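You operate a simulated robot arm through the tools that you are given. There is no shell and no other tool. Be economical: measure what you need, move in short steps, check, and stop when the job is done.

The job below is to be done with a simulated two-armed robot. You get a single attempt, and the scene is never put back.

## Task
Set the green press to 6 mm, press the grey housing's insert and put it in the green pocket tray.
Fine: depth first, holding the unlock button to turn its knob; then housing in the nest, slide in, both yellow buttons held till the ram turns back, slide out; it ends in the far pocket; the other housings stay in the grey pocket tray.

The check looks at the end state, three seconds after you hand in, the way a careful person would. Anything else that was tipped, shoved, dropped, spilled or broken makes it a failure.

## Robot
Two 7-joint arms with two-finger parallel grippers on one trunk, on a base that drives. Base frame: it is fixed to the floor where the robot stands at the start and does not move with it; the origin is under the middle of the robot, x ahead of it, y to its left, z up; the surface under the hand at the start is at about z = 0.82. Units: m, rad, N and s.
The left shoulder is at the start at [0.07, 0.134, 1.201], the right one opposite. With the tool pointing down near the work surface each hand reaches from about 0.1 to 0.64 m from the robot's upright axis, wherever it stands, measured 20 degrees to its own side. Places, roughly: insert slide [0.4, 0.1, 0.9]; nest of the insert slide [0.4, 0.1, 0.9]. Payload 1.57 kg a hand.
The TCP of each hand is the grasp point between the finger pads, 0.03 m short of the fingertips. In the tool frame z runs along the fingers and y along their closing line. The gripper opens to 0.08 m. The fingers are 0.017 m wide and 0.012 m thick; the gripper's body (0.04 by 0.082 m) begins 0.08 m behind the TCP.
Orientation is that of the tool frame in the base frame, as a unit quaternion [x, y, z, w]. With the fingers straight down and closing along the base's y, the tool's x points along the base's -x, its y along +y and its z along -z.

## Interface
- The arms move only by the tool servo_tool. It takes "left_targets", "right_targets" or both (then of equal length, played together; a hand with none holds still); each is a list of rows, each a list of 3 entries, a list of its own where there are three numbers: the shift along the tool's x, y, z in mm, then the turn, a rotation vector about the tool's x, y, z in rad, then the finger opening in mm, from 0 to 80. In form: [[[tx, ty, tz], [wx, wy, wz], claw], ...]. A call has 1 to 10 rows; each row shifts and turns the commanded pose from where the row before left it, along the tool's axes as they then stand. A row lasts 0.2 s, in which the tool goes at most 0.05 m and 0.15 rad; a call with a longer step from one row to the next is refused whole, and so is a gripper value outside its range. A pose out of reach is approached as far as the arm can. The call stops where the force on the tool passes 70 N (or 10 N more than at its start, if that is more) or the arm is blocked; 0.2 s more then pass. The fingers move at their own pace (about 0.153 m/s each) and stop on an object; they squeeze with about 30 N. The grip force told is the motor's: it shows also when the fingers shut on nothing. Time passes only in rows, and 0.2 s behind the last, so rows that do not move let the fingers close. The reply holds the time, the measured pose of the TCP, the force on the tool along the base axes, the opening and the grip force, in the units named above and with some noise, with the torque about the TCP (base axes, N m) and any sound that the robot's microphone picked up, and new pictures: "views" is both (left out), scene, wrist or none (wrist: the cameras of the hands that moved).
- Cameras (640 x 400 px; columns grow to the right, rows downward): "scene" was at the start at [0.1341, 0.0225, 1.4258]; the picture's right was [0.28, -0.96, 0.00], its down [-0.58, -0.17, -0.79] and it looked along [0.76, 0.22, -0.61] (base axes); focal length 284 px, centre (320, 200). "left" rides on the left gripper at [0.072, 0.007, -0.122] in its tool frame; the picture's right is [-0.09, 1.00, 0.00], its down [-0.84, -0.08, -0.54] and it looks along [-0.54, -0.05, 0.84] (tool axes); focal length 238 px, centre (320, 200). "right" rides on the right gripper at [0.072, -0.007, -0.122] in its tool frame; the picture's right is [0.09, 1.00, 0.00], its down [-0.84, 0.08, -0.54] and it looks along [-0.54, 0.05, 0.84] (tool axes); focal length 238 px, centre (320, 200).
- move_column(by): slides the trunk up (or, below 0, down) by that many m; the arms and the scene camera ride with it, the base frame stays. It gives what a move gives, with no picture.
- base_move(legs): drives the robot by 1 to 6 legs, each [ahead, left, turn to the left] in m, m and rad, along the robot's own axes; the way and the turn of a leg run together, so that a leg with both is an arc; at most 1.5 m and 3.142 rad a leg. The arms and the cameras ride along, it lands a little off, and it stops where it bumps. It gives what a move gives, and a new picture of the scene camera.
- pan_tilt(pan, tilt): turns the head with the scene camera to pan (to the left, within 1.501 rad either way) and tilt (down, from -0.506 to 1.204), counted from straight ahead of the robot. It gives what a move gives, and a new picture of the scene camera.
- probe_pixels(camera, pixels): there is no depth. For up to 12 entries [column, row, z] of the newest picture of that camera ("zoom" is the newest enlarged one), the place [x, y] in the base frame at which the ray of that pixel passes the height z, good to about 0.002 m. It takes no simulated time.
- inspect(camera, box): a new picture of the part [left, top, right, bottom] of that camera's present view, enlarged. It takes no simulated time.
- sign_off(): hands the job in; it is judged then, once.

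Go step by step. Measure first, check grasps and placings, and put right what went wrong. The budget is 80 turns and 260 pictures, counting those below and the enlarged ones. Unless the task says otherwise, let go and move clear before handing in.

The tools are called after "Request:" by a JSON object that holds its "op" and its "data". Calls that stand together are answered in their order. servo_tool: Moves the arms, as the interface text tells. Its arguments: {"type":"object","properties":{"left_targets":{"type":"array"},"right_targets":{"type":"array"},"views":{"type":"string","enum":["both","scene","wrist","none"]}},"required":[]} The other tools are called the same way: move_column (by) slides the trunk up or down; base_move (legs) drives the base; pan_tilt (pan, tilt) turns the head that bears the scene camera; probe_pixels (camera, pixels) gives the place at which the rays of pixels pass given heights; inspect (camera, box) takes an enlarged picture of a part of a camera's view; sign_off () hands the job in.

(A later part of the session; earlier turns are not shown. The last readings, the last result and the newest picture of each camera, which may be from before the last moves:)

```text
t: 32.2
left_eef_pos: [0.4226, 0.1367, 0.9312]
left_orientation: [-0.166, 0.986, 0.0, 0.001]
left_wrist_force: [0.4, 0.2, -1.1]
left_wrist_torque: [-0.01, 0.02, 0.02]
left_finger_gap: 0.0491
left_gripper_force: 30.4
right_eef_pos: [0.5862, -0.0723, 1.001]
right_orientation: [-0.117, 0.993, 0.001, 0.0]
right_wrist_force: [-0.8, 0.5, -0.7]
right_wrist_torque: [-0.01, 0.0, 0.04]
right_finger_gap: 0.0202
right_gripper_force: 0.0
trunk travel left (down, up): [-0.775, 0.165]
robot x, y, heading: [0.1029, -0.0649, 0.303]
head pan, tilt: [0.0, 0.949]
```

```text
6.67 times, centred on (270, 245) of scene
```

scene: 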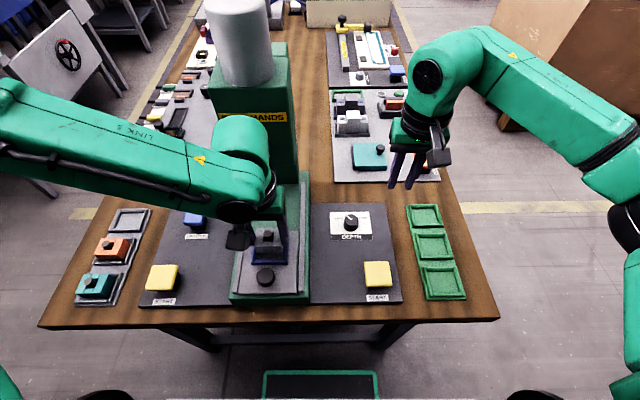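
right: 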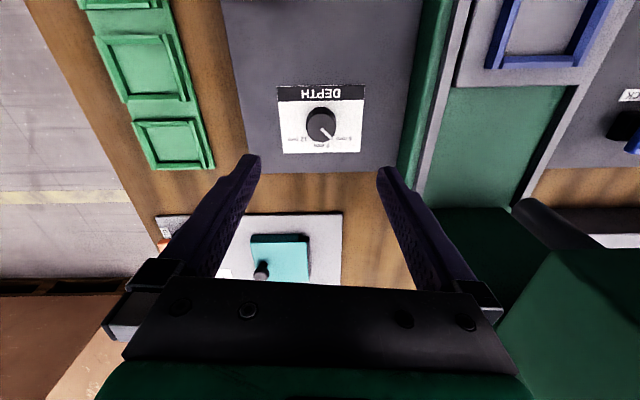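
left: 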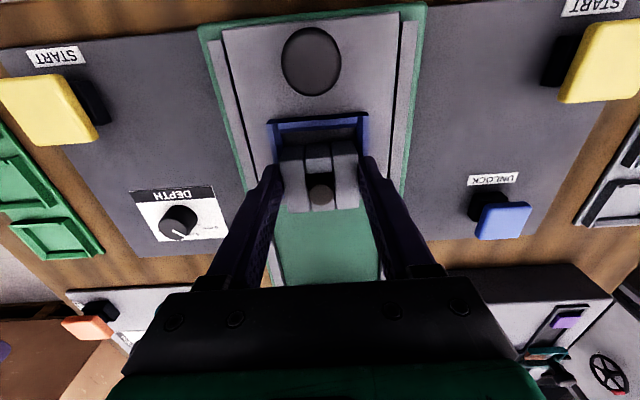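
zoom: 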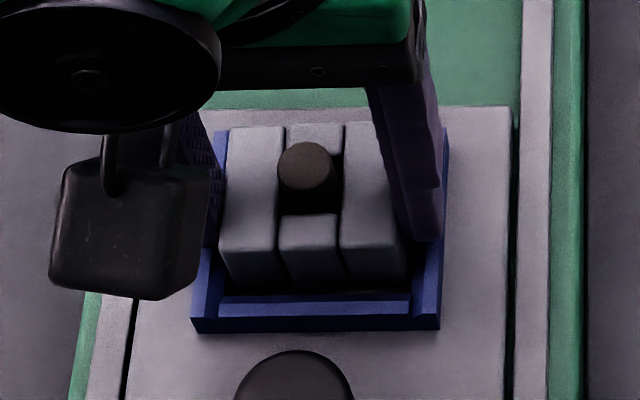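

It now enters without force (z=0.931). Lowering further in 2 mm steps until it seats.

Request:
{"op": "servo_tool", "data": {"left_targets": [[[0, 0, 2], [0, 0, 0], 30], [[0, 0, 2], [0, 0, 0], 30], [[0, 0, 2], [0, 0, 0], 30], [[0, 0, 2], [0, 0, 0], 30], [[0, 0, 0], [0, 0, 0], 30]], "views": "none"}}

Request:
{"op": "inspect", "data": {"camera": "scene", "box": [235, 215, 305, 275]}}

Request:
{"op": "inspect", "data": {"camera": "left", "box": [250, 100, 390, 185]}}

```text
t: 33.4
left_eef_pos: [0.4215, 0.1369, 0.9252]
left_orientation: [-0.166, 0.986, 0.0, 0.006]
left_wrist_force: [3.2, 6.5, 38.1]
left_wrist_torque: [0.27, 0.37, -0.01]
left_finger_gap: 0.0494
left_gripper_force: 29.9
right_eef_pos: [0.5834, -0.0727, 1.0026]
right_orientation: [-0.118, 0.993, 0.001, 0.003]
right_wrist_force: [0.0, 0.6, -0.6]
right_wrist_torque: [-0.01, -0.01, 0.03]
right_finger_gap: 0.0202
right_gripper_force: 0.1
trunk travel left (down, up): [-0.775, 0.165]
robot x, y, heading: [0.0999, -0.0637, 0.306]
head pan, tilt: [0.0, 0.949]
```

```text
6.67 times, centred on (270, 245) of scene
```

zoom: 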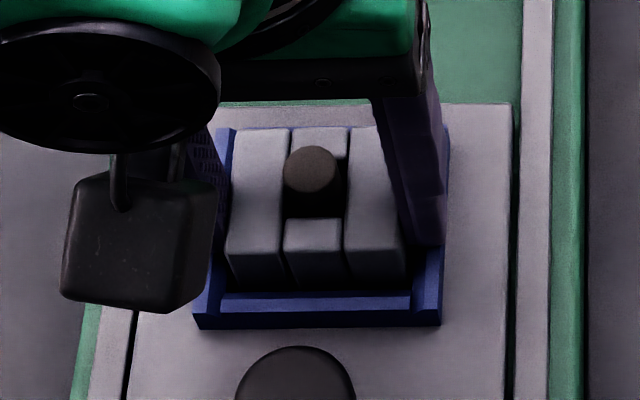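

```text
4.57 times, centred on (320, 142) of left
```

zoom: 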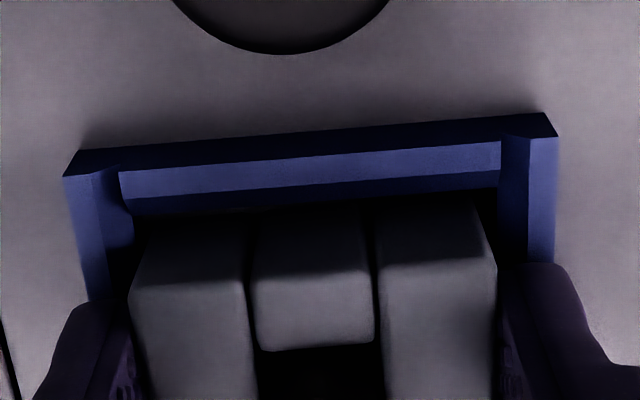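

Seated with 38 N at z=0.925. I'll ease up 1 mm, open the fingers, and look before withdrawing.

Request:
{"op": "servo_tool", "data": {"left_targets": [[[0, 0, -1], [0, 0, 0], 30], [[0, 0, 0], [0, 0, 0], 52], [[0, 0, 0], [0, 0, 0], 62], [[0, 0, 0], [0, 0, 0], 70], [[0, 0, 0], [0, 0, 0], 70]], "views": "none"}}

Request:
{"op": "inspect", "data": {"camera": "scene", "box": [235, 215, 305, 275]}}

Request:
{"op": "inspect", "data": {"camera": "left", "box": [240, 90, 400, 220]}}

```text
t: 34.6
left_eef_pos: [0.4206, 0.1356, 0.9266]
left_orientation: [-0.166, 0.986, 0.0, 0.003]
left_wrist_force: [9.0, 6.4, 39.1]
left_wrist_torque: [0.29, -0.14, -0.05]
left_finger_gap: 0.0498
left_gripper_force: 0.0
right_eef_pos: [0.5846, -0.0737, 1.0022]
right_orientation: [-0.118, 0.993, 0.001, 0.001]
right_wrist_force: [0.1, 0.2, 0.4]
right_wrist_torque: [0.0, 0.02, 0.0]
right_finger_gap: 0.0199
right_gripper_force: 0.0
trunk travel left (down, up): [-0.775, 0.165]
robot x, y, heading: [0.104, -0.0657, 0.304]
head pan, tilt: [0.0, 0.949]
```

```text
6.67 times, centred on (270, 245) of scene
```

zoom: 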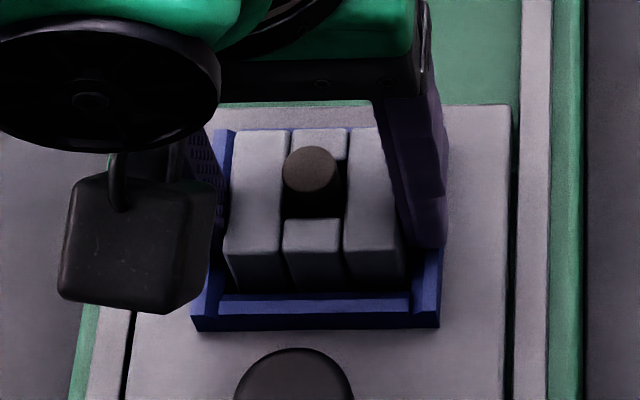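

```text
3.08 times, centred on (320, 155) of left
```

zoom: 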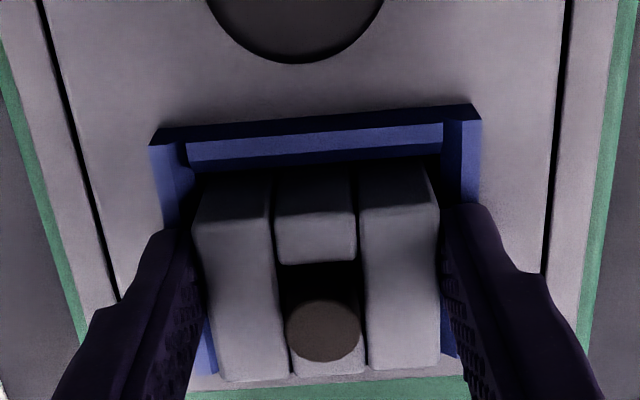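

The fingers did not open (gap 49.8 mm): the 39 N is likely my fingertips resting on the frame's side walls. I'll rise 3 mm with the fingers commanded open and check.

Request:
{"op": "servo_tool", "data": {"left_targets": [[[0, 0, -2], [0, 0, 0], 54], [[0, 0, -2], [0, 0, 0], 58], [[0, 0, 0], [0, 0, 0], 64], [[0, 0, 0], [0, 0, 0], 70]], "views": "none"}}

Request:
{"op": "inspect", "data": {"camera": "scene", "box": [235, 215, 305, 275]}}

Request:
{"op": "inspect", "data": {"camera": "left", "box": [240, 90, 400, 220]}}

```text
t: 35.6
left_eef_pos: [0.4203, 0.1369, 0.927]
left_orientation: [-0.166, 0.986, 0.0, -0.002]
left_wrist_force: [0.0, -0.4, -0.6]
left_wrist_torque: [0.02, 0.03, 0.03]
left_finger_gap: 0.07
left_gripper_force: 0.1
right_eef_pos: [0.5867, -0.0728, 1.0018]
right_orientation: [-0.117, 0.993, 0.001, 0.001]
right_wrist_force: [-0.3, -0.1, 0.0]
right_wrist_torque: [0.04, 0.03, 0.01]
right_finger_gap: 0.02
right_gripper_force: 0.0
trunk travel left (down, up): [-0.775, 0.165]
robot x, y, heading: [0.1033, -0.0616, 0.304]
head pan, tilt: [0.0, 0.949]
```

```text
6.67 times, centred on (270, 245) of scene
```

zoom: 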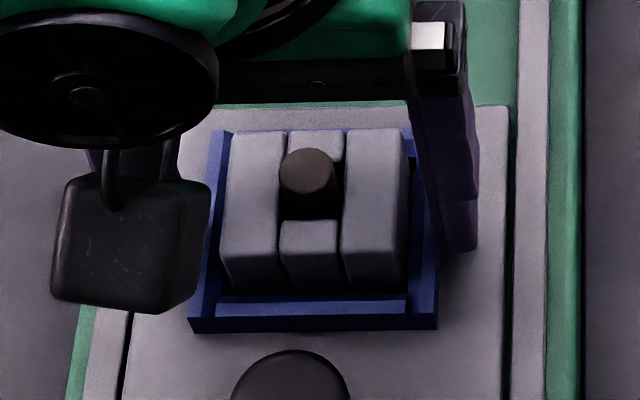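

```text
3.08 times, centred on (320, 155) of left
```

zoom: 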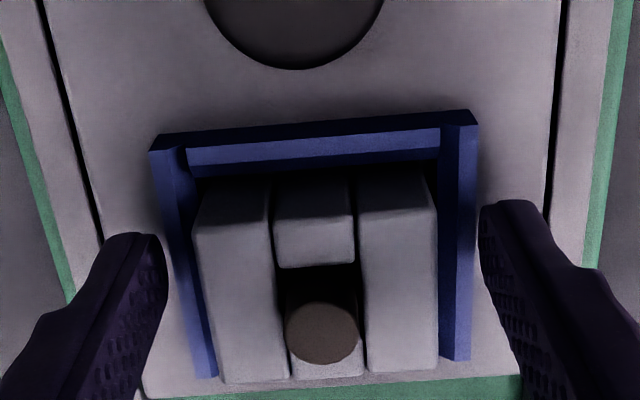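

The fingers are open and clear. I'll withdraw straight up and check how the housing sits.

Request:
{"op": "servo_tool", "data": {"left_targets": [[[0, 0, -15], [0, 0, 0], 75], [[0, 0, -40], [0, 0, 0], 75], [[0, 20, -30], [0, 0, 0], 75], [[0, 45, 0], [0, 0, 0], 60], [[0, 45, 0], [0, 0, 0], 40]], "views": "both"}}

Request:
{"op": "inspect", "data": {"camera": "scene", "box": [235, 215, 305, 275]}}

Request:
{"op": "inspect", "data": {"camera": "left", "box": [90, 30, 270, 150]}}

```text
t: 36.8
left_eef_pos: [0.3831, 0.2389, 1.0133]
left_orientation: [-0.165, 0.986, -0.001, 0.001]
left_wrist_force: [0.8, 0.1, 0.0]
left_wrist_torque: [-0.02, -0.01, -0.02]
left_finger_gap: 0.0399
left_gripper_force: 0.1
right_eef_pos: [0.5853, -0.0715, 1.0024]
right_orientation: [-0.118, 0.993, 0.0, 0.001]
right_wrist_force: [-0.7, 0.6, -0.8]
right_wrist_torque: [-0.03, -0.01, 0.02]
right_finger_gap: 0.0198
right_gripper_force: 0.0
trunk travel left (down, up): [-0.775, 0.165]
robot x, y, heading: [0.1002, -0.0628, 0.301]
head pan, tilt: [0.0, 0.949]
```

scene: 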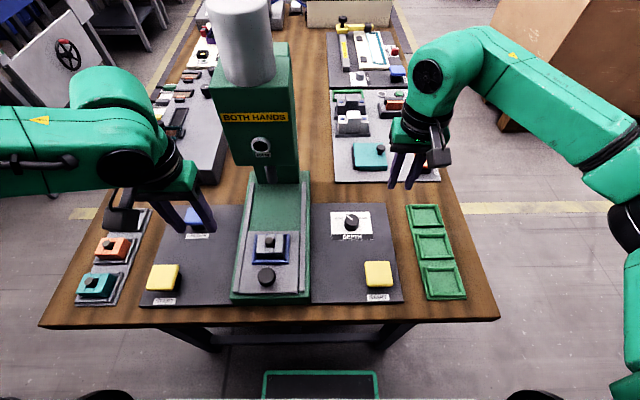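
left: 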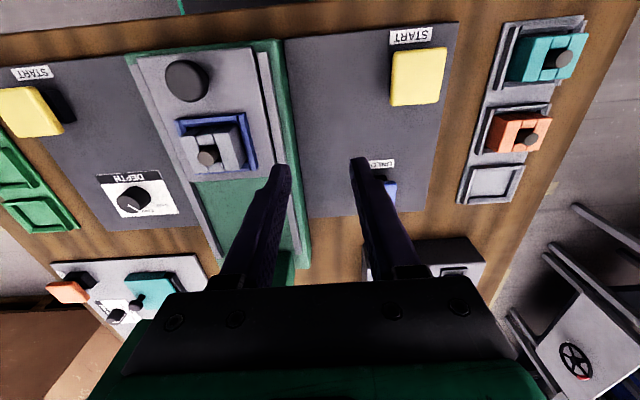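

```text
6.67 times, centred on (270, 245) of scene
```

zoom: 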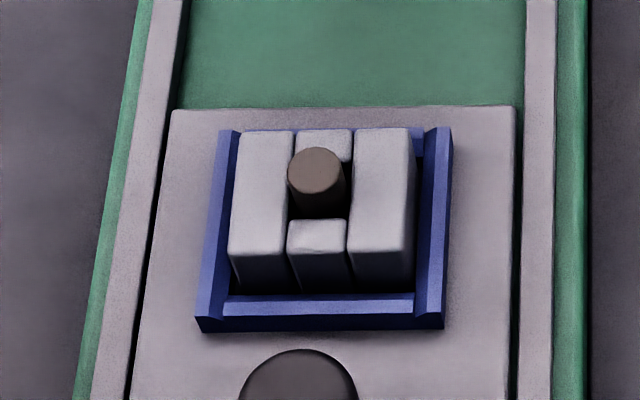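

```text
3.33 times, centred on (180, 90) of left
```

zoom: 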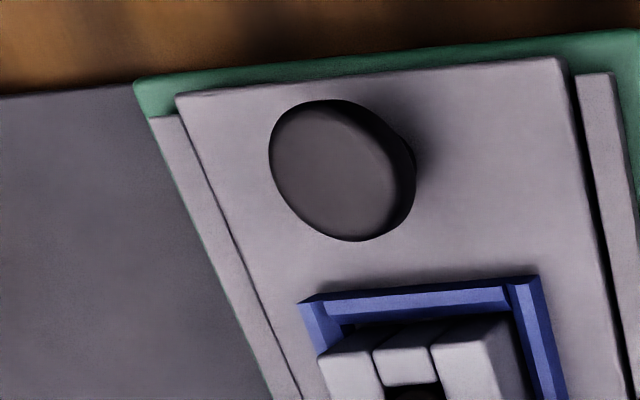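

Request:
{"op": "inspect", "data": {"camera": "left", "box": [160, 100, 280, 190]}}

```text
4.44 times, centred on (220, 145) of left
```

zoom: 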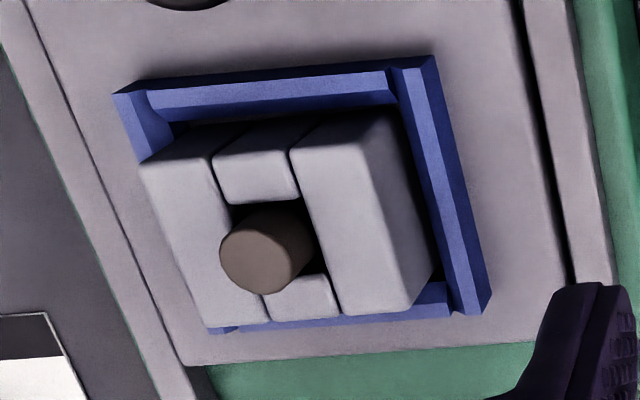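

The housing sits level inside the nest. Next I need to slide in; I'll examine the press head and handle for clearance and position.

Request:
{"op": "inspect", "data": {"camera": "scene", "box": [190, 80, 340, 310]}}

Request:
{"op": "probe_pixels", "data": {"camera": "left", "pixels": [[182, 79, 0.9], [182, 79, 0.92], [205, 157, 0.91]]}}

Request:
{"op": "probe_pixels", "data": {"camera": "scene", "pixels": [[266, 272, 0.9], [266, 272, 0.92], [263, 185, 0.94], [263, 185, 1.0], [300, 165, 0.95], [300, 165, 1.0], [300, 165, 1.05], [305, 172, 0.85], [262, 148, 1.0]]}}

```text
1.74 times, centred on (265, 195) of scene
```

zoom: 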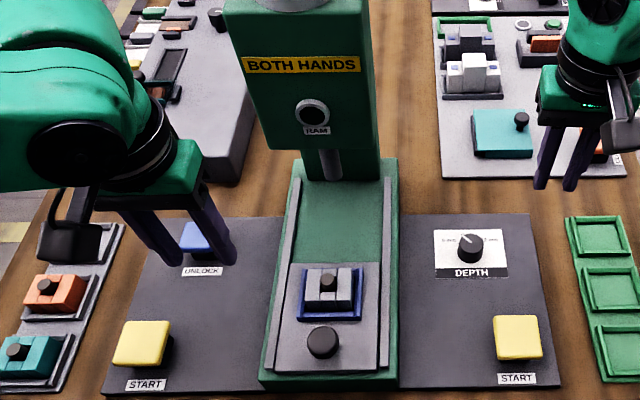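

```text
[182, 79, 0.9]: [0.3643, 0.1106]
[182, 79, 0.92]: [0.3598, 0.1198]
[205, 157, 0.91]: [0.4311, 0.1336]
```

```text
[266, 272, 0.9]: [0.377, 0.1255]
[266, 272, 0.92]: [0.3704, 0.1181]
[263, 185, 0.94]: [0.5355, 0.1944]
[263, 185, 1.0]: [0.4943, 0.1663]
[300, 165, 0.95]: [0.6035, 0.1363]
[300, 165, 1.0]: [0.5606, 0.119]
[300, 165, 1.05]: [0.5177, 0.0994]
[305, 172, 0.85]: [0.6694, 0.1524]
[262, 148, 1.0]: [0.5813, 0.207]
```

Request:
{"op": "probe_pixels", "data": {"camera": "scene", "pixels": [[272, 182, 0.92], [272, 182, 0.96], [272, 182, 1.0], [229, 166, 0.95], [229, 166, 1.0], [229, 166, 1.05], [299, 165, 1.0], [255, 180, 0.86], [299, 180, 0.86], [255, 180, 0.9]]}}

Request:
{"op": "inspect", "data": {"camera": "right", "box": [320, 0, 640, 200]}}

```text
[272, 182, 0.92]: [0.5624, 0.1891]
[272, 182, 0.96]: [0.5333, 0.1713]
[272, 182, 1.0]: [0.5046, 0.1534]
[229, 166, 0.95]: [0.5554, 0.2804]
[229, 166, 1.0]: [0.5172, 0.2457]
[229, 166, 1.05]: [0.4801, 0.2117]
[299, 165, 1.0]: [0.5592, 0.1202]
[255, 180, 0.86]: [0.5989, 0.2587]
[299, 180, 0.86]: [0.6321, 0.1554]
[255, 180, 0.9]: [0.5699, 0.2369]
```

```text
2.00 times, centred on (480, 100) of right
```

zoom: 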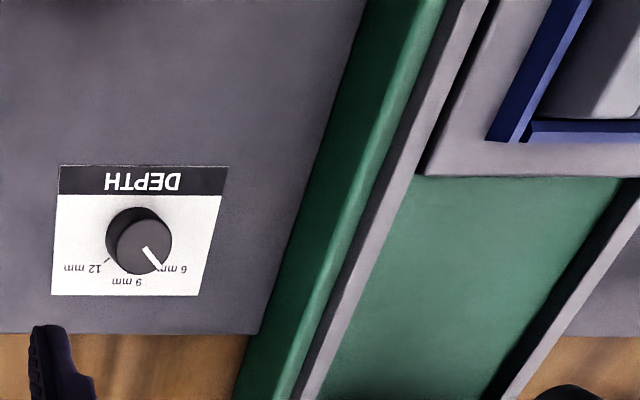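

Geometry: handle at ≈(0.367,0.119), top z≈0.917; ram axis ≈0.12 m ahead of the nest; head front bottom z≈1.03. To keep clear of the head I'll tilt the left hand back 0.3 rad and bring it over the handle.

Request:
{"op": "servo_tool", "data": {"left_targets": [[[0, 0, 0], [0, -0.15, 0], 60], [[0, 0, 0], [0, -0.15, 0], 70], [[24, -36, 6], [0, 0, 0], 70], [[24, -36, 10], [0, 0, 0], 70], [[22, -36, 12], [0, 0, 0], 70], [[0, 0, 0], [0, 0, 0], 70]], "views": "both"}}

Request:
{"op": "inspect", "data": {"camera": "scene", "box": [215, 200, 315, 310]}}

```text
t: 38.2
left_eef_pos: [0.4412, 0.1924, 1.0054]
left_orientation: [-0.164, 0.975, 0.025, 0.148]
left_wrist_force: [0.3, 0.4, -0.1]
left_wrist_torque: [0.06, -0.03, 0.0]
left_finger_gap: 0.07
left_gripper_force: 0.0
left hand out of reach, approached as far as the arm can: row 1, 2, 3, 4, 5
right_eef_pos: [0.5867, -0.0714, 1.0023]
right_orientation: [-0.117, 0.993, -0.001, 0.001]
right_wrist_force: [-0.4, -0.2, 0.8]
right_wrist_torque: [-0.01, 0.01, 0.01]
right_finger_gap: 0.0201
right_gripper_force: 0.1
trunk travel left (down, up): [-0.775, 0.165]
robot x, y, heading: [0.1006, -0.0637, 0.305]
head pan, tilt: [0.0, 0.949]
```

scene: 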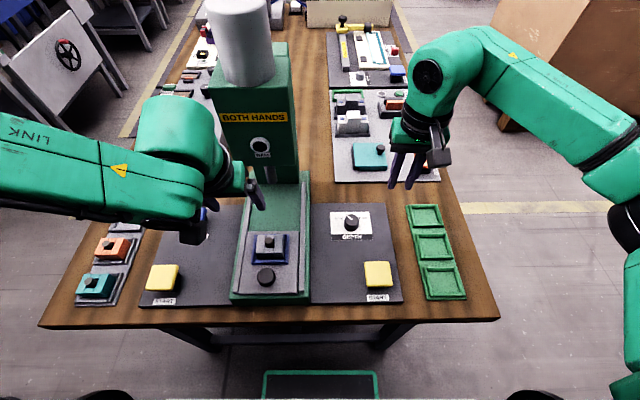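
left: 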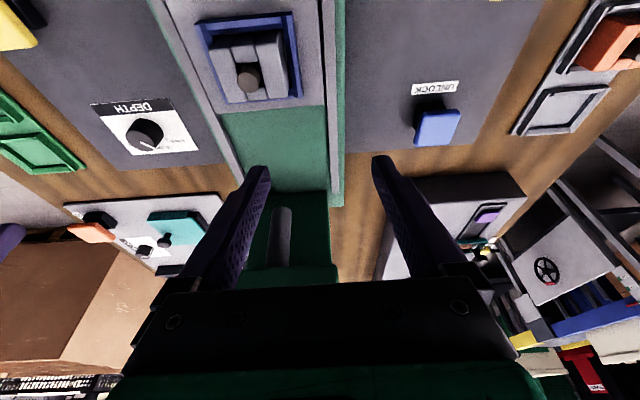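

```text
3.64 times, centred on (265, 255) of scene
```

zoom: 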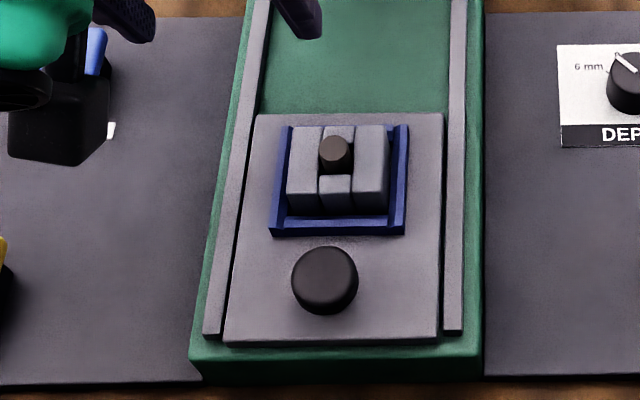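

The pose is too close to the body. I'll back the base 0.13 m so that handle, nest and start buttons are at a comfortable distance.

Request:
{"op": "base_move", "data": {"legs": [[-0.13, 0, 0]]}}

Request:
{"op": "servo_tool", "data": {"left_targets": [[[0, 0, 0], [0, 0, 0], 70]], "views": "both"}}

```text
t: 39.4
left_eef_pos: [0.3193, 0.1552, 1.0055]
left_orientation: [-0.165, 0.975, 0.025, 0.148]
left_wrist_force: [-0.2, 0.4, 0.6]
left_wrist_torque: [0.03, 0.05, 0.0]
left_finger_gap: 0.0702
left_gripper_force: 0.1
right_eef_pos: [0.4648, -0.1102, 1.0005]
right_orientation: [-0.118, 0.993, 0.0, -0.001]
right_wrist_force: [0.2, -0.4, -0.1]
right_wrist_torque: [0.0, 0.04, 0.0]
right_finger_gap: 0.0202
right_gripper_force: 0.1
trunk travel left (down, up): [-0.775, 0.165]
robot x, y, heading: [-0.0199, -0.1034, 0.31]
head pan, tilt: [0.0, 0.949]
```

scene: 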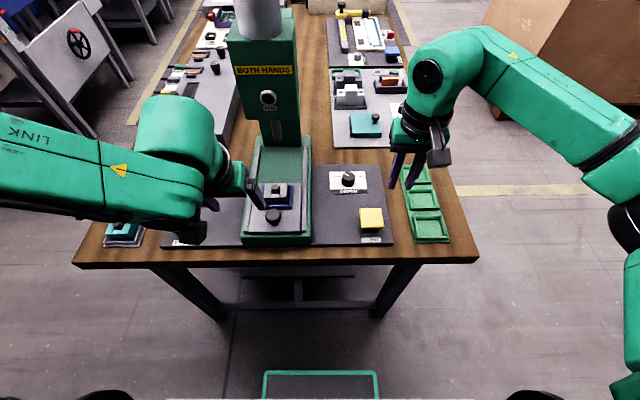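

```text
t: 39.8
left_eef_pos: [0.3182, 0.155, 1.0065]
left_orientation: [-0.165, 0.975, 0.025, 0.147]
left_wrist_force: [0.1, 0.4, -0.2]
left_wrist_torque: [-0.01, 0.03, 0.0]
left_finger_gap: 0.0698
left_gripper_force: 0.1
right_eef_pos: [0.4655, -0.11, 1.0018]
right_orientation: [-0.117, 0.993, 0.0, 0.0]
right_wrist_force: [0.0, 0.2, -0.5]
right_wrist_torque: [-0.01, -0.01, 0.0]
right_finger_gap: 0.02
right_gripper_force: 0.0
trunk travel left (down, up): [-0.775, 0.165]
robot x, y, heading: [-0.0181, -0.103, 0.303]
head pan, tilt: [0.0, 0.949]
```

scene: 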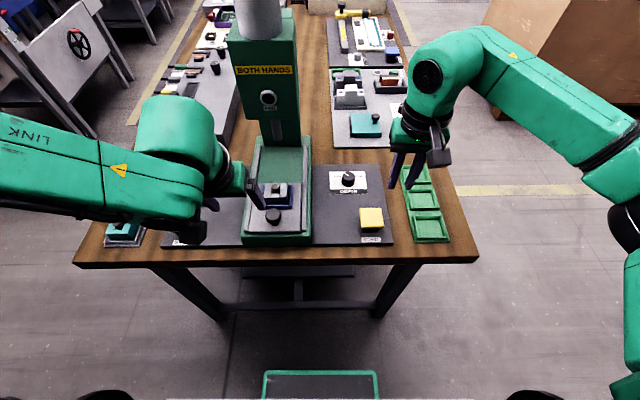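
left: 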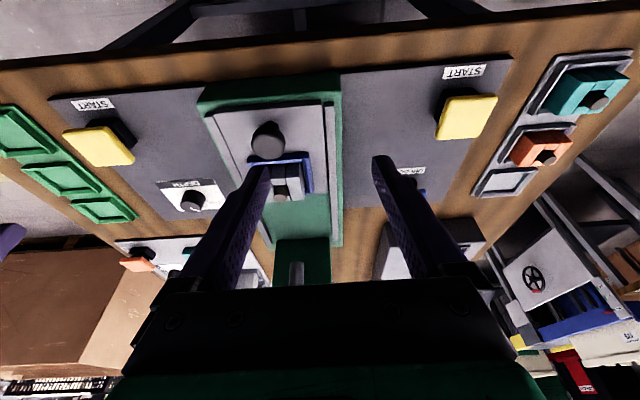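

Re-probe the handle from both views: left (268,139), scene (273,214).

Request:
{"op": "probe_pixels", "data": {"camera": "left", "pixels": [[266, 138, 0.91], [266, 138, 0.92], [251, 138, 0.917], [281, 138, 0.917]]}}

Request:
{"op": "probe_pixels", "data": {"camera": "scene", "pixels": [[273.5, 213, 0.91], [273.5, 213, 0.92], [300, 200, 0.9]]}}

Request:
{"op": "inspect", "data": {"camera": "left", "box": [220, 95, 340, 220]}}

Request:
{"op": "inspect", "data": {"camera": "scene", "box": [230, 165, 320, 245]}}

```text
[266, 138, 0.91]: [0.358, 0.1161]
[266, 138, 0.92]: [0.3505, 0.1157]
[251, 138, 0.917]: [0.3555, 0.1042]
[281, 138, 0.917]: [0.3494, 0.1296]
```

```text
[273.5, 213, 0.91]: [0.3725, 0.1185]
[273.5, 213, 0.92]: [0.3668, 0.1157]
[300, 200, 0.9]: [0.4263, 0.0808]
```

```text
3.20 times, centred on (280, 158) of left
```

zoom: 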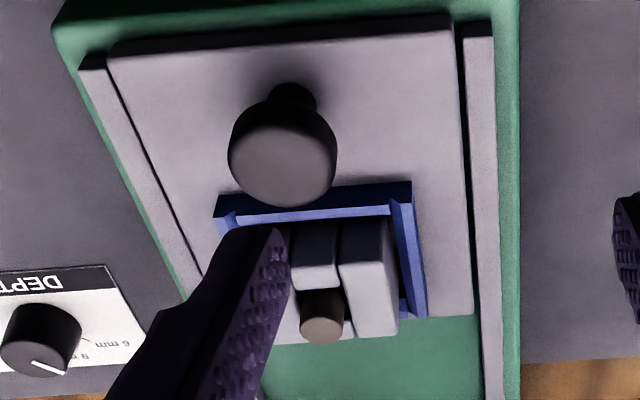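

```text
5.00 times, centred on (275, 205) of scene
```

zoom: 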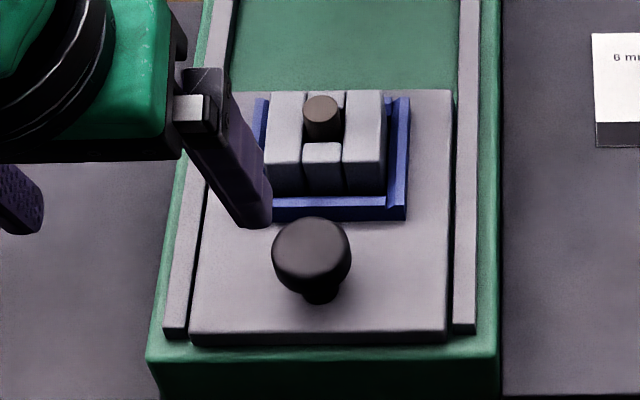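

The handle is a mushroom knob, head ~35 mm at z≈0.897–0.918, centre ≈(0.367,0.117). I move above it (tilted), fingers straddling.

Request:
{"op": "servo_tool", "data": {"left_targets": [[[-4, -25, 0], [0, 0, 0], 70], [[-4, -26, 15], [0, 0, 0], 70], [[-4, 0, 25], [0, 0, 0], 70], [[0, 0, 15], [0, 0, 0], 70], [[0, 0, 0], [0, 0, 0], 70]], "views": "wrist"}}

Request:
{"op": "inspect", "data": {"camera": "left", "box": [240, 110, 400, 230]}}

Request:
{"op": "inspect", "data": {"camera": "scene", "box": [230, 165, 320, 245]}}

```text
t: 41.0
left_eef_pos: [0.3615, 0.1168, 0.9575]
left_orientation: [-0.165, 0.975, 0.025, 0.148]
left_wrist_force: [0.3, -0.9, 0.4]
left_wrist_torque: [0.0, 0.01, 0.01]
left_finger_gap: 0.07
left_gripper_force: 0.1
right_eef_pos: [0.4633, -0.1104, 1.0016]
right_orientation: [-0.118, 0.993, 0.0, 0.0]
right_wrist_force: [0.6, 0.5, 0.2]
right_wrist_torque: [0.0, 0.02, 0.01]
right_finger_gap: 0.0201
right_gripper_force: 0.1
trunk travel left (down, up): [-0.775, 0.165]
robot x, y, heading: [-0.0217, -0.107, 0.305]
head pan, tilt: [0.0, 0.949]
```

left: 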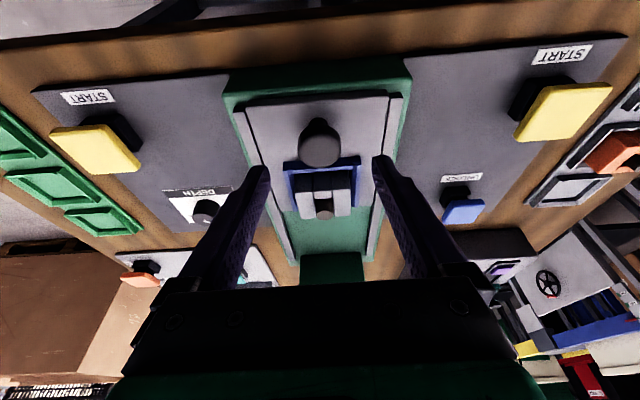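

```text
3.33 times, centred on (320, 170) of left
```

zoom: 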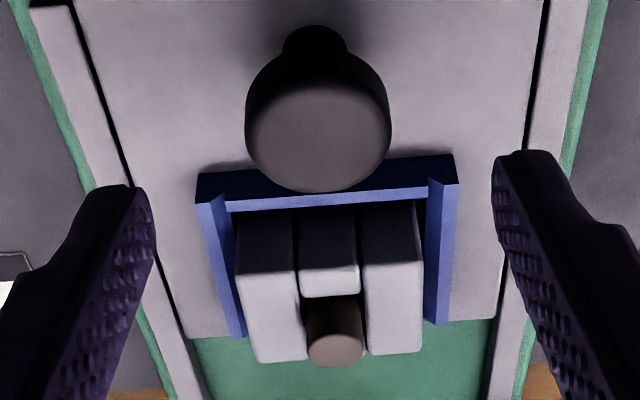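

```text
5.00 times, centred on (275, 205) of scene
```

zoom: 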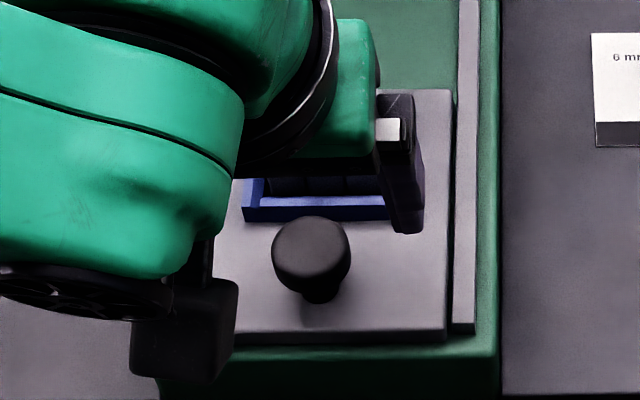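

Request:
{"op": "probe_pixels", "data": {"camera": "left", "pixels": [[319.4, 152, 0.917], [319.4, 152, 0.91], [298, 152, 0.917], [341, 152, 0.917], [325, 224, 0.92]]}}

Request:
{"op": "probe_pixels", "data": {"camera": "scene", "pixels": [[273.2, 215, 0.917], [273.2, 215, 0.91]]}}

```text
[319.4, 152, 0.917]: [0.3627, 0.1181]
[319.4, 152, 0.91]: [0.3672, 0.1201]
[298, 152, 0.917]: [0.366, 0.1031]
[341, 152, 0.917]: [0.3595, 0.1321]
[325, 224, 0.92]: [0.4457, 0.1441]
```

```text
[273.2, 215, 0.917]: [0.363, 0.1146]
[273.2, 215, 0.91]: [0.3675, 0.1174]
```

Handle centre ≈(0.365,0.1175); the hand is well placed. I'll narrow to 50 mm, go straight down 41 mm and close.

Request:
{"op": "servo_tool", "data": {"left_targets": [[[0, 0, 0], [0, 0, 0], 50], [[4, 0, 13], [0, 0, 0], 50], [[4, 0, 13], [0, 0, 0], 50], [[4, 0, 13], [0, 0, 0], 50], [[0, 0, 0], [0, 0, 0], 20], [[0, 0, 0], [0, 0, 0], 20], [[0, 0, 0], [0, 0, 0], 20]], "views": "wrist"}}

Request:
{"op": "inspect", "data": {"camera": "left", "box": [240, 110, 400, 230]}}

Request:
{"op": "inspect", "data": {"camera": "scene", "box": [230, 165, 320, 245]}}

```text
t: 42.6
left_eef_pos: [0.3609, 0.1171, 0.917]
left_orientation: [-0.166, 0.975, 0.026, 0.148]
left_wrist_force: [-1.1, 6.9, 0.5]
left_wrist_torque: [0.29, -0.2, 0.13]
left_finger_gap: 0.0312
left_gripper_force: 40.3
right_eef_pos: [0.4624, -0.1097, 1.0025]
right_orientation: [-0.119, 0.993, 0.0, 0.001]
right_wrist_force: [-0.8, -0.2, -0.3]
right_wrist_torque: [-0.02, 0.01, 0.02]
right_finger_gap: 0.0201
right_gripper_force: 0.0
trunk travel left (down, up): [-0.775, 0.165]
robot x, y, heading: [-0.024, -0.1044, 0.304]
head pan, tilt: [0.0, 0.949]
```

left: 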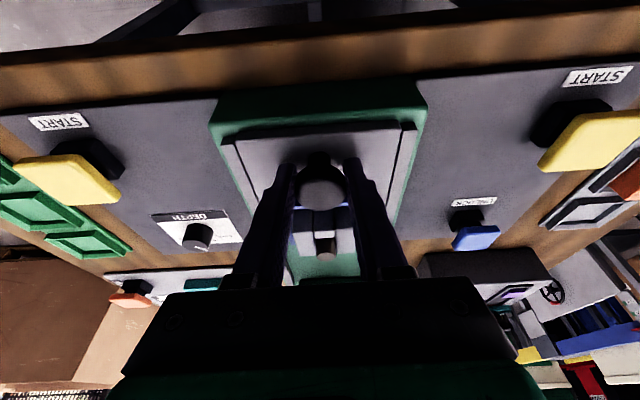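

```text
3.33 times, centred on (320, 170) of left
```

zoom: 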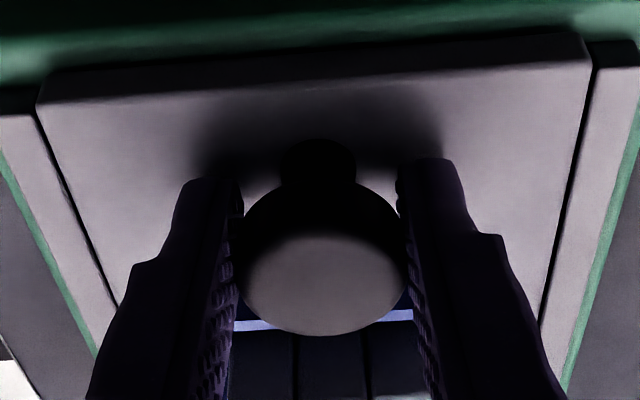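

```text
5.00 times, centred on (275, 205) of scene
```

zoom: 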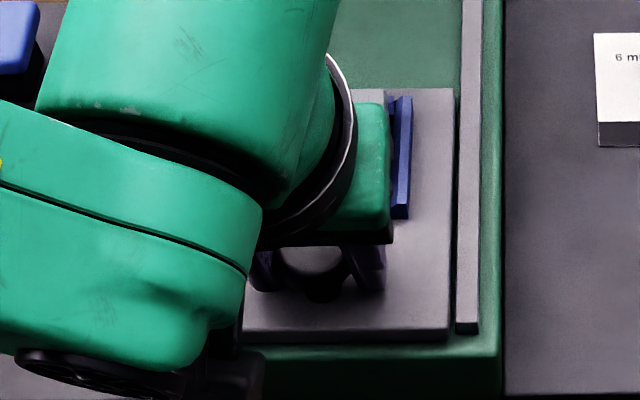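

Handle gripped (31 mm, 40 N). Now push ahead along the slide: 80 mm first.

Request:
{"op": "servo_tool", "data": {"left_targets": [[[-9.6, -0.2, 2.9], [0, 0, 0], 20], [[-14.4, -0.2, 4.4], [0, 0, 0], 20], [[-14.4, -0.2, 4.4], [0, 0, 0], 20], [[-14.4, -0.2, 4.4], [0, 0, 0], 20], [[-14.4, -0.2, 4.4], [0, 0, 0], 20], [[-9.6, -0.2, 2.9], [0, 0, 0], 20]], "views": "scene"}}

Request:
{"op": "inspect", "data": {"camera": "left", "box": [0, 0, 640, 400]}}

```text
t: 44.0
left_eef_pos: [0.4253, 0.1451, 0.9323]
left_orientation: [-0.162, 0.975, 0.024, 0.152]
left_wrist_force: [7.1, -26.4, -4.7]
left_wrist_torque: [-0.57, -0.24, -0.11]
left_finger_gap: 0.0449
left_gripper_force: 14.1
left hand out of reach, approached as far as the arm can: row 3, 4, 5, 6
right_eef_pos: [0.4654, -0.116, 1.002]
right_orientation: [-0.118, 0.993, 0.003, -0.001]
right_wrist_force: [-0.5, 0.6, -0.3]
right_wrist_torque: [0.0, 0.02, 0.05]
right_finger_gap: 0.02
right_gripper_force: 0.0
trunk travel left (down, up): [-0.775, 0.165]
robot x, y, heading: [-0.0199, -0.1033, 0.309]
head pan, tilt: [0.0, 0.949]
```

scene: 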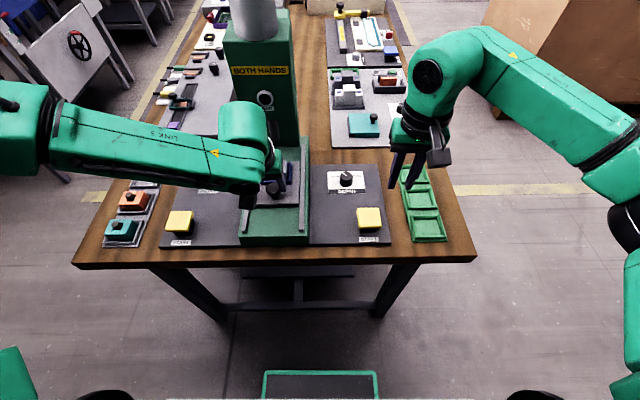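

```text
1.00 times, centred on (320, 200) of left (not enlarged: the box is as wide or as high as the picture)
```

zoom: 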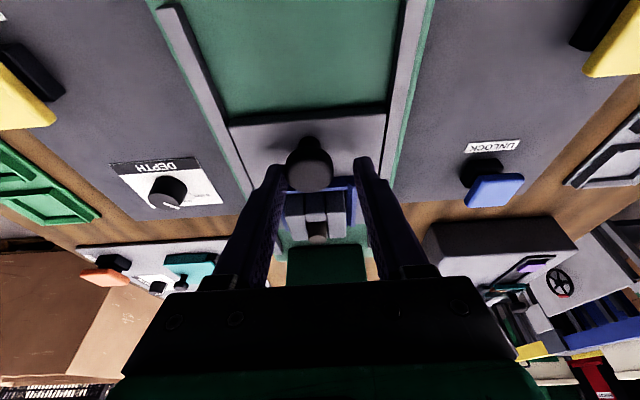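

The hand stopped short of reach and lifted somewhat (gap 45 mm, z 0.932), slide about 70 mm in. I'll release, withdraw along the tool axis and look.

Request:
{"op": "servo_tool", "data": {"left_targets": [[[0, 0, 0], [0, 0, 0], 65], [[0, 0, 0], [0, 0, 0], 65], [[0, 0, -20], [0, 0, 0], 65], [[0, 0, -30], [0, 0, 0], 65], [[0, 0, 0], [0, 0, 0], 65]], "views": "both"}}

Request:
{"op": "inspect", "data": {"camera": "scene", "box": [230, 130, 320, 245]}}

Request:
{"op": "inspect", "data": {"camera": "left", "box": [200, 90, 420, 260]}}

```text
t: 45.2
left_eef_pos: [0.4088, 0.1485, 0.9764]
left_orientation: [-0.165, 0.975, 0.025, 0.147]
left_wrist_force: [-0.5, 0.3, -0.6]
left_wrist_torque: [-0.02, 0.02, 0.03]
left_finger_gap: 0.0651
left_gripper_force: 0.0
right_eef_pos: [0.4649, -0.1114, 1.0025]
right_orientation: [-0.118, 0.993, 0.001, 0.0]
right_wrist_force: [0.7, -0.2, -0.3]
right_wrist_torque: [-0.03, 0.05, 0.03]
right_finger_gap: 0.0203
right_gripper_force: 0.1
trunk travel left (down, up): [-0.775, 0.165]
robot x, y, heading: [-0.0218, -0.1019, 0.309]
head pan, tilt: [0.0, 0.949]
```

scene: 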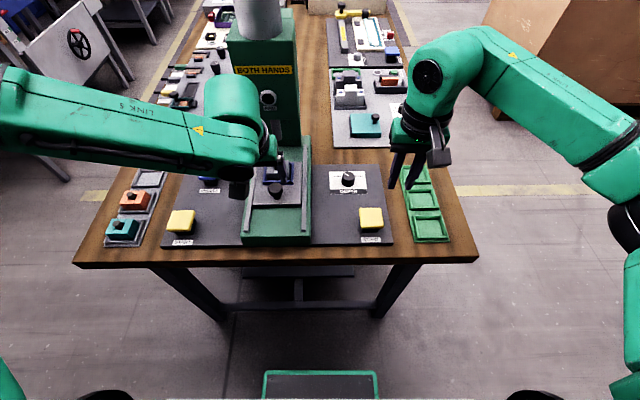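
left: 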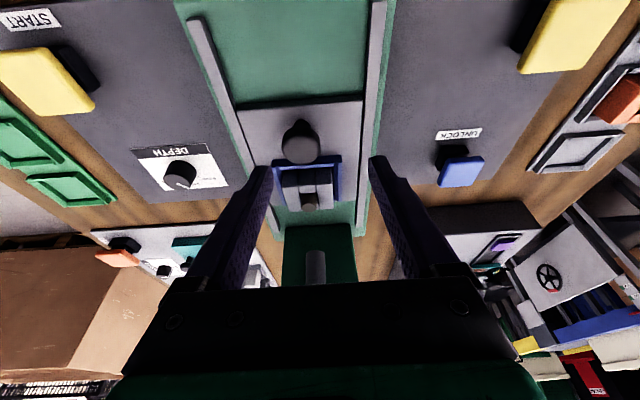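

```text
3.48 times, centred on (275, 188) of scene
```

zoom: 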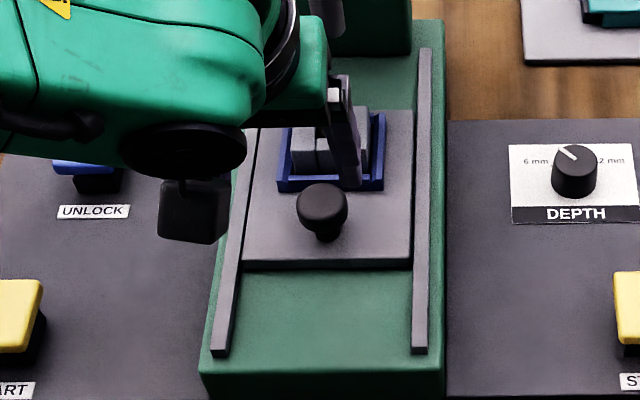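

```text
2.35 times, centred on (310, 175) of left
```

zoom: 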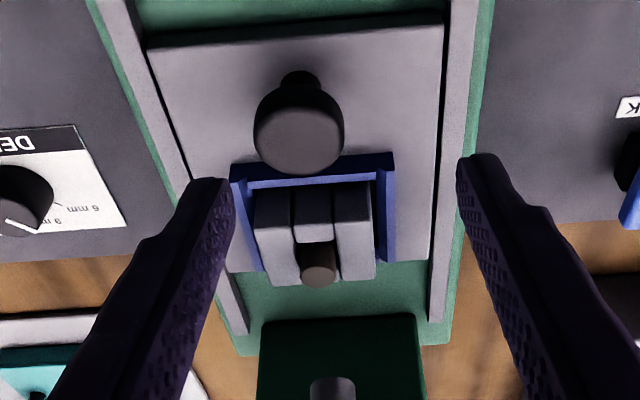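

The slide is about half-way in with the housing still seated. I'll probe the handle, and push the rest with closed fingers from behind, tool upright.

Request:
{"op": "probe_pixels", "data": {"camera": "left", "pixels": [[300.6, 149.5, 0.915]]}}

Request:
{"op": "probe_pixels", "data": {"camera": "scene", "pixels": [[275.6, 190, 0.915], [281, 164, 0.9]]}}

Request:
{"op": "servo_tool", "data": {"left_targets": [[[30, 0, -20], [0, 0, 0], 40], [[30, 0, -10], [0, 0.15, 0], 10], [[30, 0, 0], [0, 0.15, 0], 0], [[0, 0, 0], [0, 0, 0], 0]], "views": "wrist"}}

```text
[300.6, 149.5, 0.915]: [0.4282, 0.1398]
```

```text
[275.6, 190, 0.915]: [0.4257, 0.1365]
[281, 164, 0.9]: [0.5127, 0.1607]
```

```text
t: 46.2
left_eef_pos: [0.3164, 0.118, 0.9862]
left_orientation: [-0.166, 0.986, 0.0, 0.0]
left_wrist_force: [0.8, -0.1, 0.0]
left_wrist_torque: [-0.03, -0.06, -0.01]
left_finger_gap: 0.0
left_gripper_force: 21.0
right_eef_pos: [0.4633, -0.111, 1.0021]
right_orientation: [-0.118, 0.993, 0.001, 0.001]
right_wrist_force: [0.1, -0.4, -0.2]
right_wrist_torque: [0.02, 0.04, -0.01]
right_finger_gap: 0.02
right_gripper_force: 0.0
trunk travel left (down, up): [-0.775, 0.165]
robot x, y, heading: [-0.0185, -0.1023, 0.31]
head pan, tilt: [0.0, 0.949]
```

left: 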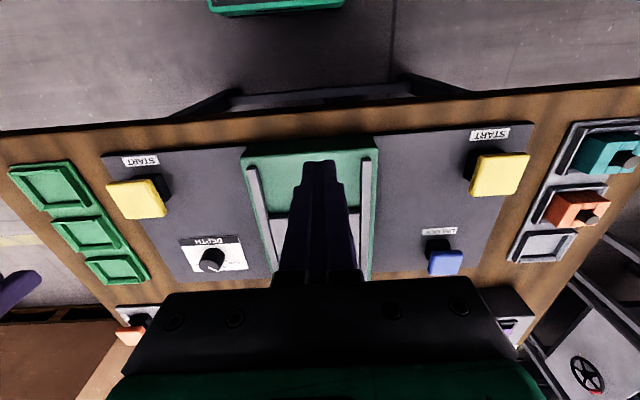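

Handle now at (0.427,0.138), slide direction ≈0.32 rad. I'll place the closed fingers behind it and push 45 mm first.

Request:
{"op": "servo_tool", "data": {"left_targets": [[[-40, -9, 0], [0, 0, 0.014], 0], [[-38, -8, 0], [0, 0, 0], 0], [[0, 0, 33], [0, 0, 0], 0], [[0, 0, 33], [0, 0, 0], 0], [[0, 0, 0], [0, 0, 0], 0]], "views": "none"}}

Request:
{"op": "inspect", "data": {"camera": "left", "box": [200, 90, 440, 260]}}

Request:
{"op": "inspect", "data": {"camera": "scene", "box": [230, 130, 320, 245]}}

```text
t: 47.4
left_eef_pos: [0.3736, 0.1382, 0.9296]
left_orientation: [-0.16, 0.987, 0.0, 0.001]
left_wrist_force: [0.1, 0.8, -1.1]
left_wrist_torque: [-0.02, -0.03, 0.0]
left_finger_gap: 0.0002
left_gripper_force: 21.3
left hand out of reach, approached as far as the arm can: row 2, 3, 4
right_eef_pos: [0.4634, -0.1103, 1.0024]
right_orientation: [-0.119, 0.993, 0.001, 0.0]
right_wrist_force: [0.1, -0.3, -0.1]
right_wrist_torque: [0.0, 0.0, -0.02]
right_finger_gap: 0.0201
right_gripper_force: 0.0
trunk travel left (down, up): [-0.775, 0.165]
robot x, y, heading: [-0.0226, -0.1041, 0.307]
head pan, tilt: [0.0, 0.949]
```

```text
2.35 times, centred on (320, 175) of left
```

zoom: 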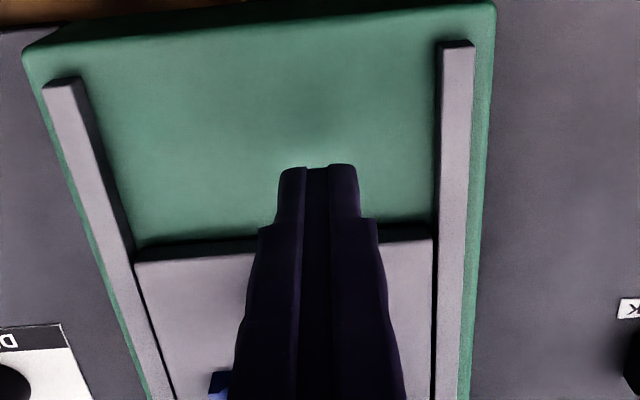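

```text
3.48 times, centred on (275, 188) of scene
```

zoom: 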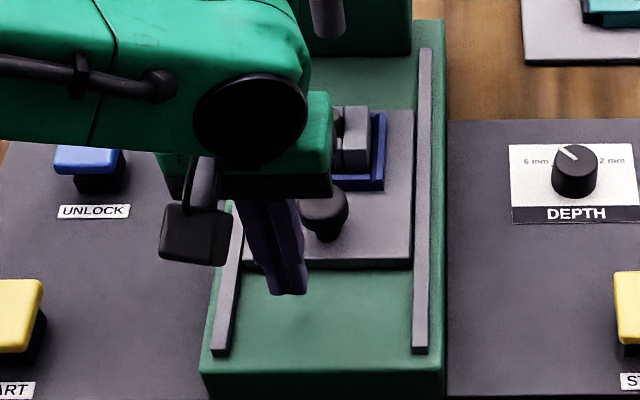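

The left hand still can't cross far enough inward; I'll raise it and shift the base 0.08 m right.

Request:
{"op": "servo_tool", "data": {"left_targets": [[[10, 10, -40], [0, 0, 0], 0], [[0, 20, 0], [0, 0, 0], 0]], "views": "none"}}

Request:
{"op": "base_move", "data": {"legs": [[0, -0.085, 0]]}}

```text
t: 48.0
left_eef_pos: [0.3538, 0.1659, 0.9678]
left_orientation: [-0.159, 0.987, -0.001, 0.0]
left_wrist_force: [0.4, -0.1, 0.4]
left_wrist_torque: [-0.04, 0.0, -0.01]
left_finger_gap: 0.0
left_gripper_force: 20.5
right_eef_pos: [0.4637, -0.1092, 1.0023]
right_orientation: [-0.118, 0.993, 0.0, 0.0]
right_wrist_force: [-0.4, 0.0, 0.4]
right_wrist_torque: [-0.03, 0.03, -0.02]
right_finger_gap: 0.0197
right_gripper_force: 0.1
trunk travel left (down, up): [-0.775, 0.165]
robot x, y, heading: [-0.0226, -0.1023, 0.303]
head pan, tilt: [0.0, 0.949]
```

```text
t: 49.1
left_eef_pos: [0.3784, 0.0848, 0.9654]
left_orientation: [-0.16, 0.987, -0.001, 0.001]
left_wrist_force: [-0.4, -0.5, -0.3]
left_wrist_torque: [-0.01, 0.01, -0.02]
left_finger_gap: 0.0
left_gripper_force: 21.2
right_eef_pos: [0.4885, -0.1901, 1.0027]
right_orientation: [-0.119, 0.993, -0.001, 0.002]
right_wrist_force: [-0.5, 0.0, 0.0]
right_wrist_torque: [-0.02, 0.01, 0.0]
right_finger_gap: 0.0201
right_gripper_force: 0.0
trunk travel left (down, up): [-0.775, 0.165]
robot x, y, heading: [0.0039, -0.1855, 0.308]
head pan, tilt: [0.0, 0.949]
```

scene: 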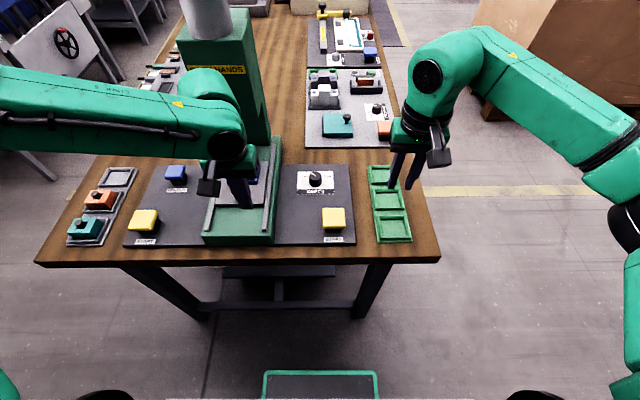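

Now I'll get behind the handle at z≈0.918 and push ahead 45 mm in 10 mm rows.

Request:
{"op": "servo_tool", "data": {"left_targets": [[[-10, 18, 0], [0, 0, 0], 0], [[-10, 17, 0], [0, 0, 0], 0], [[0, 0, 24], [0, 0, 0], 0], [[0, 0, 23], [0, 0, 0], 0], [[-10, 0, 0], [0, 0, 0], 0], [[-10, 0, 0], [0, 0, 0], 0], [[-10, 0, 0], [0, 0, 0], 0], [[-10, 0, 0], [0, 0, 0], 0], [[-5, 0, 0], [0, 0, 0], 0]], "views": "wrist"}}

Request:
{"op": "inspect", "data": {"camera": "scene", "box": [190, 110, 290, 245]}}

```text
t: 51.1
left_eef_pos: [0.4287, 0.1369, 0.9214]
left_orientation: [-0.161, 0.987, 0.0, 0.001]
left_wrist_force: [-0.4, -0.4, -0.2]
left_wrist_torque: [0.06, -0.04, 0.02]
left_finger_gap: 0.0
left_gripper_force: 21.8
right_eef_pos: [0.4894, -0.1913, 1.002]
right_orientation: [-0.119, 0.993, 0.001, 0.001]
right_wrist_force: [0.5, 0.2, 0.1]
right_wrist_torque: [0.02, -0.01, 0.0]
right_finger_gap: 0.02
right_gripper_force: 0.0
trunk travel left (down, up): [-0.775, 0.165]
robot x, y, heading: [0.0032, -0.1881, 0.309]
head pan, tilt: [0.0, 0.949]
```

left: 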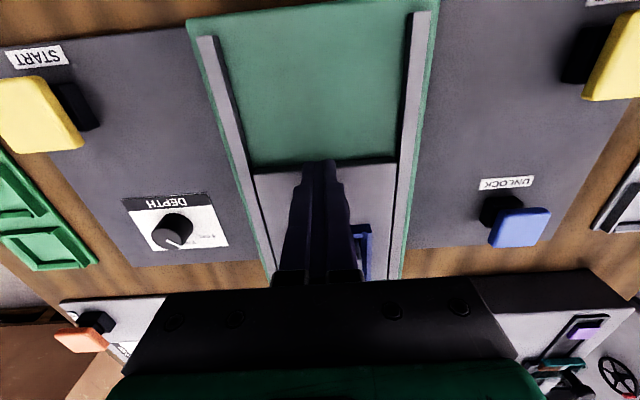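

```text
2.96 times, centred on (240, 178) of scene
```

zoom: 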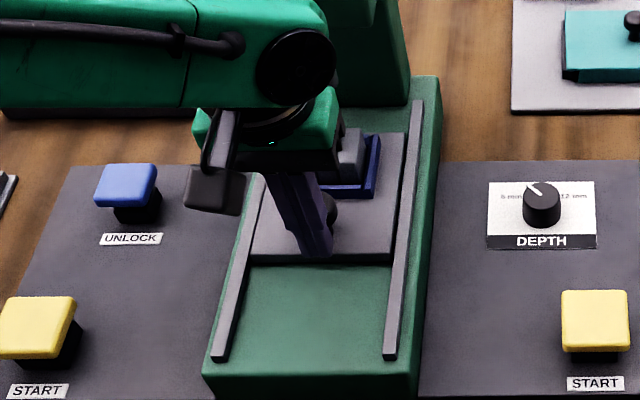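

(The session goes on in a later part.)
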